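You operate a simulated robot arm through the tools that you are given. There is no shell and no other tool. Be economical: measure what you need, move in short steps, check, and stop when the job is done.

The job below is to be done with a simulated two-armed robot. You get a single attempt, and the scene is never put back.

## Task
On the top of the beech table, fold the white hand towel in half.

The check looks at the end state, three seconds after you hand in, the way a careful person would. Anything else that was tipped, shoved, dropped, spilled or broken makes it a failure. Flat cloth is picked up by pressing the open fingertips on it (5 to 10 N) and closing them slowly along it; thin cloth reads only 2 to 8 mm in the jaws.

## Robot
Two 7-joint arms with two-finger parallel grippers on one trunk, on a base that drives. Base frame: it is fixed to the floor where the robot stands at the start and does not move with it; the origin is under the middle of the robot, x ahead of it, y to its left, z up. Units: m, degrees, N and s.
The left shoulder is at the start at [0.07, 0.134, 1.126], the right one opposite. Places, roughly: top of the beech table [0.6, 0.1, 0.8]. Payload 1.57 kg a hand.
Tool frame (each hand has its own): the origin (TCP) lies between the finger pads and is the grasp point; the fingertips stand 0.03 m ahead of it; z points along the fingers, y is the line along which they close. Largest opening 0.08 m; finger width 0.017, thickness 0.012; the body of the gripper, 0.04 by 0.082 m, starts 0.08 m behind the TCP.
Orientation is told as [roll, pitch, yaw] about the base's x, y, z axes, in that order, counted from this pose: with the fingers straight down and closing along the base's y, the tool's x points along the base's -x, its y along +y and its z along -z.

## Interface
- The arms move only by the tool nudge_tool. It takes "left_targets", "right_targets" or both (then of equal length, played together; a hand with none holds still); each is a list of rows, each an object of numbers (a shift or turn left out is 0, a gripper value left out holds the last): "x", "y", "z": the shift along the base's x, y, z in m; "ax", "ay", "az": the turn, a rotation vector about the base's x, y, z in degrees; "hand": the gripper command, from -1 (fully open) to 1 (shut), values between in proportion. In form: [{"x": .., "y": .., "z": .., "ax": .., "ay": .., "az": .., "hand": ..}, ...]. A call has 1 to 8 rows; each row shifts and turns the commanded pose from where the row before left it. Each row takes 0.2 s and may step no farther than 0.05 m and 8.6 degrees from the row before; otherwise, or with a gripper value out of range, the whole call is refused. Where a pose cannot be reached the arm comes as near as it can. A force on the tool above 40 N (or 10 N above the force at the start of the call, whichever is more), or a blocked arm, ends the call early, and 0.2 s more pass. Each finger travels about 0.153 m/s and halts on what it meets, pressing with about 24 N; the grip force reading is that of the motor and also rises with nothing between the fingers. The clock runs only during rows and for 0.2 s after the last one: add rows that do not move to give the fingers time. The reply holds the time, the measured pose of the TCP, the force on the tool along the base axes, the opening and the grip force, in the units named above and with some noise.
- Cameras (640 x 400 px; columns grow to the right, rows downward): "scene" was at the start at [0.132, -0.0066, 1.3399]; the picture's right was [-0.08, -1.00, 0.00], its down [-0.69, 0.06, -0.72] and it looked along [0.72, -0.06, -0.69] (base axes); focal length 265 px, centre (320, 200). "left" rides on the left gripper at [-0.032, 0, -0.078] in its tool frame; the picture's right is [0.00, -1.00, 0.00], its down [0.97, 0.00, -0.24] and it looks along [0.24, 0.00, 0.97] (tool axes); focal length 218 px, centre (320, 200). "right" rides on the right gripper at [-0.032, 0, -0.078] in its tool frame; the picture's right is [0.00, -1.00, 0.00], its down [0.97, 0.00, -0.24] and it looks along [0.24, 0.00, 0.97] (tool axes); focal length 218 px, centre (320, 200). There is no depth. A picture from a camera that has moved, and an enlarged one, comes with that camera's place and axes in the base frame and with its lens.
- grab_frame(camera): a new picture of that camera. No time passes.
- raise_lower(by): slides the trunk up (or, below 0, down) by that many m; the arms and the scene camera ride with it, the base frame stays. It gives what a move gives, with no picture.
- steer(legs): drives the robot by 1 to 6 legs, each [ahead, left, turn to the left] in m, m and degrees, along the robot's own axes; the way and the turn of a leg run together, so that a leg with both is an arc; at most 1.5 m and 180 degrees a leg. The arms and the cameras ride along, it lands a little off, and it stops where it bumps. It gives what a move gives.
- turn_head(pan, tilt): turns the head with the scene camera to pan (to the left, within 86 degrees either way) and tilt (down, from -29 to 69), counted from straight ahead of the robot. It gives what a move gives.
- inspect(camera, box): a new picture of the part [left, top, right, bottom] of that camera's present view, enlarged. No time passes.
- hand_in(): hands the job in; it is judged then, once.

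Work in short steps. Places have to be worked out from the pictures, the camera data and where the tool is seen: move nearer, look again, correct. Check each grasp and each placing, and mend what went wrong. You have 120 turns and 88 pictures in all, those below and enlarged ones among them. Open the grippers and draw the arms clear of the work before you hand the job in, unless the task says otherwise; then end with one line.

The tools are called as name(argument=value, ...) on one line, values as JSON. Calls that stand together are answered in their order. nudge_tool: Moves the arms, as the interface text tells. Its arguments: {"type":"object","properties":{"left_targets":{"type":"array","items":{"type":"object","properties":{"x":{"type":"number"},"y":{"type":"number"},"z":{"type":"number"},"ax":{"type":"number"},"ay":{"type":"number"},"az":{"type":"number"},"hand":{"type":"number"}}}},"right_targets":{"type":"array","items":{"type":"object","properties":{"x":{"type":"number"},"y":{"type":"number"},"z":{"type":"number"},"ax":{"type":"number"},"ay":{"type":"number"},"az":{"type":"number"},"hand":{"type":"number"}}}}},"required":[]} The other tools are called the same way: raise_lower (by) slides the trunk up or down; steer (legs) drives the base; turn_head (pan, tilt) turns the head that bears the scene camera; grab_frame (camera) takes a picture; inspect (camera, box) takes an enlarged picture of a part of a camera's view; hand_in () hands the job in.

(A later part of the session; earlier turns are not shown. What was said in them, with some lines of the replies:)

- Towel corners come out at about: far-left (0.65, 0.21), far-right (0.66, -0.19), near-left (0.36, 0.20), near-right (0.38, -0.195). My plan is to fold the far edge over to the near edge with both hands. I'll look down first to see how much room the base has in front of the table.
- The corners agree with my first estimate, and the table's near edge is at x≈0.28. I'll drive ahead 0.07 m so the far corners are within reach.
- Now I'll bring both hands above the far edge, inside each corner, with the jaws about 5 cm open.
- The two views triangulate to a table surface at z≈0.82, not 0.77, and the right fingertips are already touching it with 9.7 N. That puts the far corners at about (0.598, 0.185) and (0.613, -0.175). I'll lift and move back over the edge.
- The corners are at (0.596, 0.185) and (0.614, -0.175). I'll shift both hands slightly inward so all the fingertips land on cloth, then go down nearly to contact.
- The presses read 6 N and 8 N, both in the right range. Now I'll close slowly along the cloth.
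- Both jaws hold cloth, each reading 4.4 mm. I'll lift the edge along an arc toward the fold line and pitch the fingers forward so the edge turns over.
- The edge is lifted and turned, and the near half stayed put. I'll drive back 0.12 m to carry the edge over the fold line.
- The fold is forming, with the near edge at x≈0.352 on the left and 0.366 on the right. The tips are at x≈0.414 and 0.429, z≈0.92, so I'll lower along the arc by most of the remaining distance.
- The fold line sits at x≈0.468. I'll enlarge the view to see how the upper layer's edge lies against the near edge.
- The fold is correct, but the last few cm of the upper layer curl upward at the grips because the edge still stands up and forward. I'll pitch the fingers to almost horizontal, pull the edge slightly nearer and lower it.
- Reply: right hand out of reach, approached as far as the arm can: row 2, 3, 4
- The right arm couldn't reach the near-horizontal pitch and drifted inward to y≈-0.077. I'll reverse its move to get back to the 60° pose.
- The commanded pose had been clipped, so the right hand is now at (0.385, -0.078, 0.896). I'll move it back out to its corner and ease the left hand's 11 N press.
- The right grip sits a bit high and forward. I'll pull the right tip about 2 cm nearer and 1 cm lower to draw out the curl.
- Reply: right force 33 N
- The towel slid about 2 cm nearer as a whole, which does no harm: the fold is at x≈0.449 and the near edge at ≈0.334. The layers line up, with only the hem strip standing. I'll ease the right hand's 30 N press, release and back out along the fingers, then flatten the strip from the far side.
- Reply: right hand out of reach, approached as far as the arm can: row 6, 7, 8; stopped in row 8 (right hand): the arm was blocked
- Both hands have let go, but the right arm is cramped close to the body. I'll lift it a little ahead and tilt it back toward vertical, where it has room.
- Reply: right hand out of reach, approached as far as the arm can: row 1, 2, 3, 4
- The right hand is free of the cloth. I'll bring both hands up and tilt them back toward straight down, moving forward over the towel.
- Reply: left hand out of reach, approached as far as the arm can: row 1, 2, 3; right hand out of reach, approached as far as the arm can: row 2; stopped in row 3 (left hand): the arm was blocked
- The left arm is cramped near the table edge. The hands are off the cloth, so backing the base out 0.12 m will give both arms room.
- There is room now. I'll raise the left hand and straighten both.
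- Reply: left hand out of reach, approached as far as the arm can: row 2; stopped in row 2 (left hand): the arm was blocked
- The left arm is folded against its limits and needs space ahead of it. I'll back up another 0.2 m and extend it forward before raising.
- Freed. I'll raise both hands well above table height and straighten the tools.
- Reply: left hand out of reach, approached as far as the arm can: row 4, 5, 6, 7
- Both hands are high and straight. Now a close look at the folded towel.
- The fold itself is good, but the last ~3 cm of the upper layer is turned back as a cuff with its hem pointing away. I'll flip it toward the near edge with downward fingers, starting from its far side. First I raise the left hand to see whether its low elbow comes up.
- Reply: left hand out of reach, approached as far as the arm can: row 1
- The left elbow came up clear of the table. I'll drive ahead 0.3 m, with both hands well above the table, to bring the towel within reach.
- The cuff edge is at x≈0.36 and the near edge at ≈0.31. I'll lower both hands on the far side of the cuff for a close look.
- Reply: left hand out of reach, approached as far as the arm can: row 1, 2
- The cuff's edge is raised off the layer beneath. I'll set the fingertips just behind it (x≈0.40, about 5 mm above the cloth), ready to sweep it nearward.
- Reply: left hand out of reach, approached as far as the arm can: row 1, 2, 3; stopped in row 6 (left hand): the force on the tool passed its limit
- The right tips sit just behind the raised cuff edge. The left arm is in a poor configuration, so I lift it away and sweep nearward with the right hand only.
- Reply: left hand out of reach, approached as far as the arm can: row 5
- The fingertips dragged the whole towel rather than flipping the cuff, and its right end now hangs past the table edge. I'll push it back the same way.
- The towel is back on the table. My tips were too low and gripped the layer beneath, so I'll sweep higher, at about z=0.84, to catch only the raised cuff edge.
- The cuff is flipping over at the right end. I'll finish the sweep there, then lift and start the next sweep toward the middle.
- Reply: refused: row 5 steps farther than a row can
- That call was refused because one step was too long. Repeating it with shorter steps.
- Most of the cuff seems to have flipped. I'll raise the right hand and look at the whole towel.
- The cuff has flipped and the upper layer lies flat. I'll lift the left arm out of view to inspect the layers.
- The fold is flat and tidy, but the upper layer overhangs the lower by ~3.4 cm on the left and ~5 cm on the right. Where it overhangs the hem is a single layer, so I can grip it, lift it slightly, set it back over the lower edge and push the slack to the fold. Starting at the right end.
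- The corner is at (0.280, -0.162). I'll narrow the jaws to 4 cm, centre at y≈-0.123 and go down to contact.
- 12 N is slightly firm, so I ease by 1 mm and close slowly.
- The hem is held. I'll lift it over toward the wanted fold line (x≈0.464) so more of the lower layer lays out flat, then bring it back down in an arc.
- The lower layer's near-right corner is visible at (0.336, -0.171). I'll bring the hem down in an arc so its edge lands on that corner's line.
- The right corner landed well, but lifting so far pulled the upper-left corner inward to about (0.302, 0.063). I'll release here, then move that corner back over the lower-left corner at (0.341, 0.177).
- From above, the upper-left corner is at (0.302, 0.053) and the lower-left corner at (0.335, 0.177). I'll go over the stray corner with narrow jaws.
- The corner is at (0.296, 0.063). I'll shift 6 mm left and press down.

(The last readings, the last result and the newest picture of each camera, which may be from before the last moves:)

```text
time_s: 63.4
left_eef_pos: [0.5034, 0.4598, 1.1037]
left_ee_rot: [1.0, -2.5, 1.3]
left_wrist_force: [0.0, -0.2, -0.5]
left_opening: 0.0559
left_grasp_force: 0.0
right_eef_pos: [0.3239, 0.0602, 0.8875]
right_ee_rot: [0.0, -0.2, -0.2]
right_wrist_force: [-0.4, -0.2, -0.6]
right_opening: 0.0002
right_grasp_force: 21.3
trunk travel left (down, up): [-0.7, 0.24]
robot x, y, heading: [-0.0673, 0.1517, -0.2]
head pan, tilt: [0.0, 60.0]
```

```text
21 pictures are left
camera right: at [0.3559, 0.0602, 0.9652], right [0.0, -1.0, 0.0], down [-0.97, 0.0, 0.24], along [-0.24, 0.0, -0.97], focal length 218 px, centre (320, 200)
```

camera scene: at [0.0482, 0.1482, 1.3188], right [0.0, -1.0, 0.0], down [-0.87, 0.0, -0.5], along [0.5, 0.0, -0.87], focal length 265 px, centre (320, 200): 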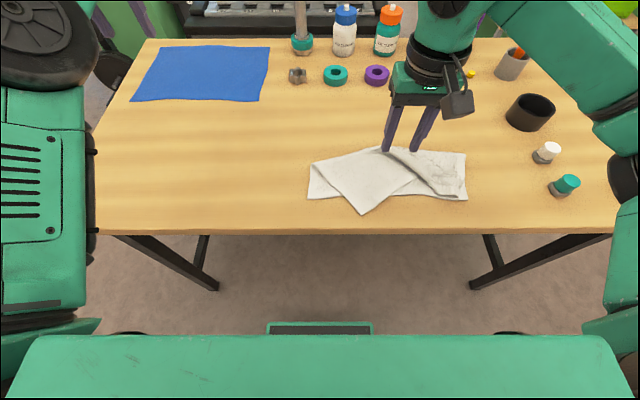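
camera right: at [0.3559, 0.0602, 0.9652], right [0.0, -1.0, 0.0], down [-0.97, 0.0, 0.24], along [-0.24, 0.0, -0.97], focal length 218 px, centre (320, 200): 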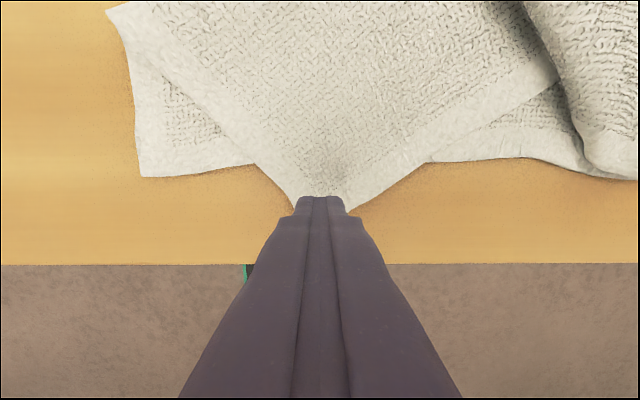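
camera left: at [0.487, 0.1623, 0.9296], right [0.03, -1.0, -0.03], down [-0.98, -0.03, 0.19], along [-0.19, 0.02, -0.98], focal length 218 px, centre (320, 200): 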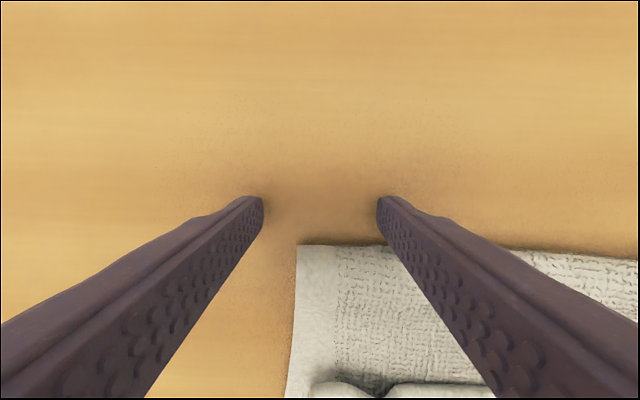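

That pinch missed (opening 0.0 mm) because the starting gap was too narrow. I'll retry with a 3.6 cm gap, slightly further in.

nudge_tool(right_targets=[{"x": 0.006, "hand": 0.1}, {}, {"z": -0.025}, {"z": -0.008}, {"z": -0.0005}, {}])

nudge_tool(right_targets=[{"hand": 0.2}, {"hand": 0.3}, {"hand": 0.42}, {"hand": 0.55}, {"hand": 0.7}, {"hand": 0.85}, {"hand": 1}, {}])

```text
time_s: 64.8
left_eef_pos: [0.5027, 0.4607, 1.1043]
left_ee_rot: [0.9, -2.4, 1.4]
left_wrist_force: [-0.7, -0.1, 0.3]
left_opening: 0.0559
left_grasp_force: 0.0
right_eef_pos: [0.3299, 0.06, 0.8527]
right_ee_rot: [-0.1, -0.2, -0.2]
right_wrist_force: [-0.1, -0.9, 3.7]
right_opening: 0.0361
right_grasp_force: 0.2
trunk travel left (down, up): [-0.7, 0.24]
robot x, y, heading: [-0.0669, 0.1502, -0.3]
head pan, tilt: [0.0, 60.0]
```

```text
time_s: 66.6
left_eef_pos: [0.5025, 0.4608, 1.1028]
left_ee_rot: [1.0, -2.5, 1.4]
left_wrist_force: [-1.0, -0.1, 0.1]
left_opening: 0.056
left_grasp_force: 0.0
right_eef_pos: [0.3306, 0.0598, 0.8535]
right_ee_rot: [-0.1, -0.2, -0.2]
right_wrist_force: [0.0, -0.1, 3.0]
right_opening: 0.004
right_grasp_force: 24.3
trunk travel left (down, up): [-0.7, 0.24]
robot x, y, heading: [-0.0662, 0.1511, -0.4]
head pan, tilt: [0.0, 60.0]
```

Held, at 4 mm. I'll lift it and carry it left and slightly away, yawing the hand about -40° to rotate the layer square again.

nudge_tool(right_targets=[{"z": 0.03}, {"z": 0.03, "y": 0.012, "az": -6}, {"z": 0.01, "y": 0.016, "x": 0.005, "az": -7}, {"y": 0.018, "x": 0.006, "az": -7}, {"y": 0.018, "x": 0.006, "az": -7}, {"y": 0.016, "x": 0.006, "az": -7}, {"y": 0.015, "x": 0.005, "az": -6}, {}])

grab_frame(camera="scene")

```text
time_s: 68.4
left_eef_pos: [0.5036, 0.461, 1.1057]
left_ee_rot: [1.1, -2.5, 1.3]
left_wrist_force: [-0.3, 0.3, -0.1]
left_opening: 0.0562
left_grasp_force: 0.0
right_eef_pos: [0.3592, 0.1546, 0.925]
right_ee_rot: [0.0, -0.1, -40.3]
right_wrist_force: [-0.6, 0.0, 0.1]
right_opening: 0.0041
right_grasp_force: 23.8
trunk travel left (down, up): [-0.7, 0.24]
robot x, y, heading: [-0.0704, 0.1518, -0.2]
head pan, tilt: [0.0, 60.0]
```

```text
20 pictures are left
camera scene: at [0.0482, 0.1497, 1.3188], right [0.0, -1.0, 0.0], down [-0.87, 0.0, -0.5], along [0.5, 0.0, -0.87], focal length 265 px, centre (320, 200)
```

scene: 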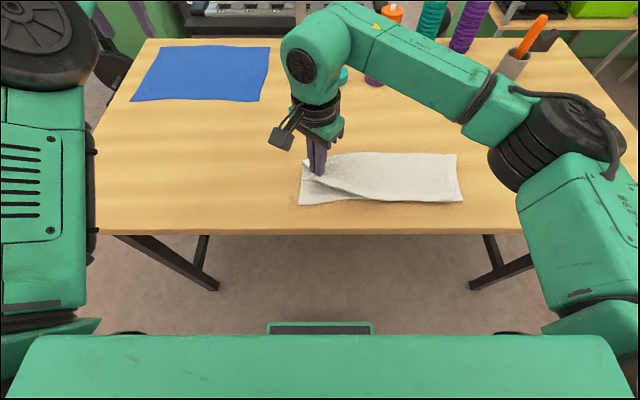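

The hem is straight again. The lower-left corner is now at about (0.321, 0.194), so I'll set the gripped corner down onto it.

nudge_tool(right_targets=[{"y": 0.008, "z": -0.01}, {"x": -0.004, "y": 0.005, "z": -0.018}, {"x": -0.005, "z": -0.018}, {"x": -0.005, "z": -0.016}, {"z": -0.004}, {}])

inspect(camera="scene", box=[285, 140, 475, 235])

grab_frame(camera="right")

```text
time_s: 69.8
left_eef_pos: [0.503, 0.459, 1.1051]
left_ee_rot: [0.9, -2.5, 1.3]
left_wrist_force: [0.4, 0.3, 0.6]
left_opening: 0.0561
left_grasp_force: 0.1
right_eef_pos: [0.3443, 0.1671, 0.8579]
right_ee_rot: [0.0, -0.2, -40.2]
right_wrist_force: [1.2, -0.4, 2.7]
right_opening: 0.0039
right_grasp_force: 23.8
trunk travel left (down, up): [-0.7, 0.24]
robot x, y, heading: [-0.0631, 0.1499, -0.1]
head pan, tilt: [0.0, 60.0]
```

```text
3.37 times, centred on (380, 188) of scene
camera zoom: at [0.0481, 0.1501, 1.3188], right [0.0, -1.0, 0.0], down [-0.87, 0.0, -0.5], along [0.5, 0.0, -0.87], focal length 893 px, centre (118, 242)
```

zoom: 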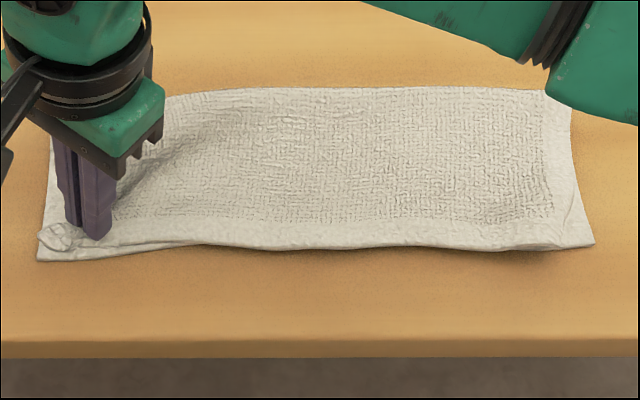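

```text
18 pictures are left
camera right: at [0.3692, 0.148, 0.9351], right [-0.65, -0.76, 0.0], down [-0.74, 0.63, 0.24], along [-0.18, 0.15, -0.97], focal length 218 px, centre (320, 200)
```

right: 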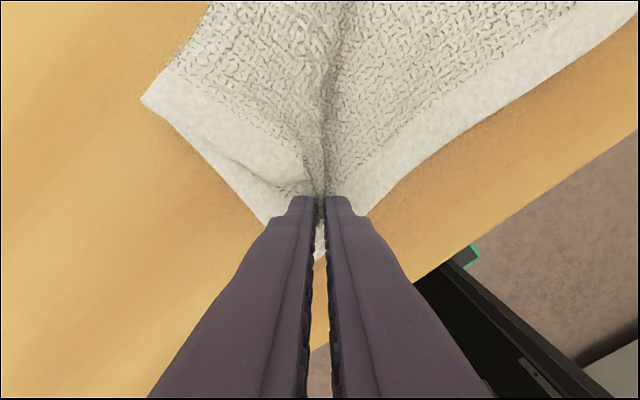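

Very close to square. I'll release and lift off straight up.

nudge_tool(right_targets=[{"hand": 0.8}, {"hand": 0.6}, {"hand": 0.4}, {"hand": 0.2}, {"z": 0.02}, {"z": 0.04}, {"z": 0.04, "x": 0.02}, {"z": 0.03, "x": 0.02}])

nudge_tool(right_targets=[{"az": 8, "y": -0.03, "x": 0.02}, {"az": 8, "y": -0.04, "x": 0.02}, {"az": 8, "y": -0.04}, {"az": 8, "y": -0.03}, {"az": 8}, {}])

inspect(camera="scene", box=[285, 140, 475, 235])

grab_frame(camera="right")

```text
time_s: 71.6
left_eef_pos: [0.5041, 0.46, 1.1052]
left_ee_rot: [0.9, -2.5, 1.3]
left_wrist_force: [-0.9, 0.6, -0.4]
left_opening: 0.056
left_grasp_force: 0.0
right_eef_pos: [0.3852, 0.1688, 0.9867]
right_ee_rot: [-0.1, -0.2, -40.2]
right_wrist_force: [-0.3, 0.5, 0.0]
right_opening: 0.0322
right_grasp_force: 0.0
trunk travel left (down, up): [-0.7, 0.24]
robot x, y, heading: [-0.0679, 0.1469, -0.0]
head pan, tilt: [0.0, 60.0]
```

```text
time_s: 73.0
left_eef_pos: [0.503, 0.4606, 1.1056]
left_ee_rot: [1.0, -2.5, 1.3]
left_wrist_force: [0.4, -0.4, -0.1]
left_opening: 0.0561
left_grasp_force: 0.1
right_eef_pos: [0.4239, 0.0285, 0.988]
right_ee_rot: [0.0, -0.2, -0.1]
right_wrist_force: [0.5, 0.6, -0.4]
right_opening: 0.0319
right_grasp_force: 0.1
trunk travel left (down, up): [-0.7, 0.24]
robot x, y, heading: [-0.0677, 0.1517, -0.3]
head pan, tilt: [0.0, 60.0]
```

```text
3.37 times, centred on (380, 188) of scene
camera zoom: at [0.0481, 0.1499, 1.3188], right [0.0, -1.0, 0.0], down [-0.87, 0.0, -0.5], along [0.5, 0.0, -0.87], focal length 893 px, centre (118, 242)
```

zoom: 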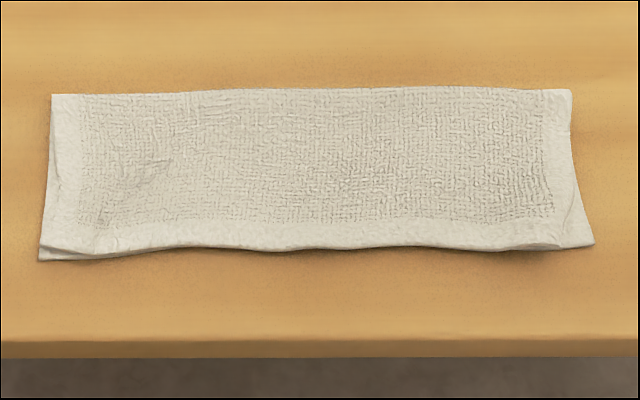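

```text
16 pictures are left
camera right: at [0.4558, 0.0288, 1.0657], right [0.0, -1.0, 0.0], down [-0.97, 0.0, 0.24], along [-0.24, 0.0, -0.97], focal length 218 px, centre (320, 200)
```

right: 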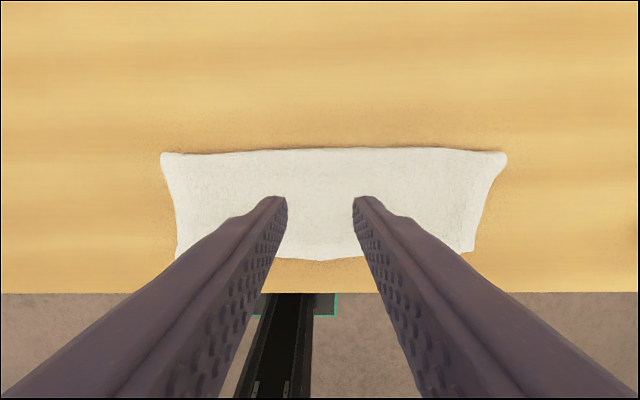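

The towel is neatly halved, with edges and corners matching to within about 1 cm and everything flat. I'll draw back and check the whole scene.

nudge_tool(right_targets=[{"z": 0.04, "hand": -1}, {"z": 0.04}, {}], left_targets=[{"hand": -1}, {}, {}])

steer(legs=[[-0.3, 0, 0]])

turn_head(pan=-8, tilt=42)

grab_frame(camera="scene")

```text
time_s: 73.8
left_eef_pos: [0.5038, 0.4596, 1.1041]
left_ee_rot: [1.1, -2.5, 1.3]
left_wrist_force: [-0.2, 0.1, 0.2]
left_opening: 0.0801
left_grasp_force: 0.1
right_eef_pos: [0.4257, 0.0284, 1.0669]
right_ee_rot: [0.0, -0.2, -0.2]
right_wrist_force: [0.0, 0.2, 0.8]
right_opening: 0.08
right_grasp_force: 0.0
trunk travel left (down, up): [-0.7, 0.24]
robot x, y, heading: [-0.0684, 0.1504, 0.3]
head pan, tilt: [0.0, 60.0]
```

```text
time_s: 75.9
left_eef_pos: [0.2048, 0.4626, 1.1028]
left_ee_rot: [1.0, -2.4, 1.4]
left_wrist_force: [1.4, 0.3, 0.2]
left_opening: 0.0801
left_grasp_force: 0.2
right_eef_pos: [0.1276, 0.0309, 1.0667]
right_ee_rot: [-0.1, 0.0, 0.0]
right_wrist_force: [0.7, -0.2, 0.1]
right_opening: 0.0799
right_grasp_force: 0.0
trunk travel left (down, up): [-0.7, 0.24]
robot x, y, heading: [-0.3621, 0.1536, 0.0]
head pan, tilt: [0.0, 60.0]
```

```text
time_s: 76.7
left_eef_pos: [0.2036, 0.4617, 1.1037]
left_ee_rot: [0.9, -2.5, 1.6]
left_wrist_force: [-0.1, 0.9, -0.1]
left_opening: 0.08
left_grasp_force: 0.0
right_eef_pos: [0.1269, 0.03, 1.0681]
right_ee_rot: [0.0, -0.1, 0.0]
right_wrist_force: [0.1, -0.5, 0.2]
right_opening: 0.0799
right_grasp_force: 0.0
trunk travel left (down, up): [-0.7, 0.24]
robot x, y, heading: [-0.364, 0.1475, 0.3]
head pan, tilt: [-8.0, 42.0]
```

```text
15 pictures are left
camera scene: at [-0.2339, 0.139, 1.3426], right [-0.14, -0.99, 0.0], down [-0.66, 0.09, -0.74], along [0.74, -0.1, -0.67], focal length 265 px, centre (320, 200)
```

scene: 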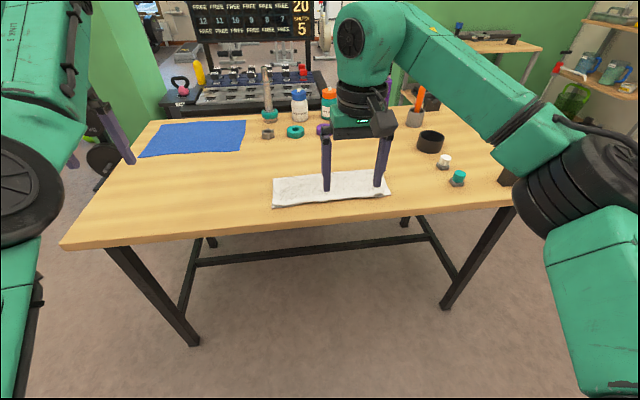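

The arms are clear, the grippers open, the towel folded flat, and the objects I can see are where they were. Handing in.

hand_in()

```text
The job is handed in.
```

The white hand towel is folded in half on the beech table, lying flat with edges and corners matching to about 1 cm. It sits a few centimetres nearer the front edge than before, and I saw nothing else disturbed.
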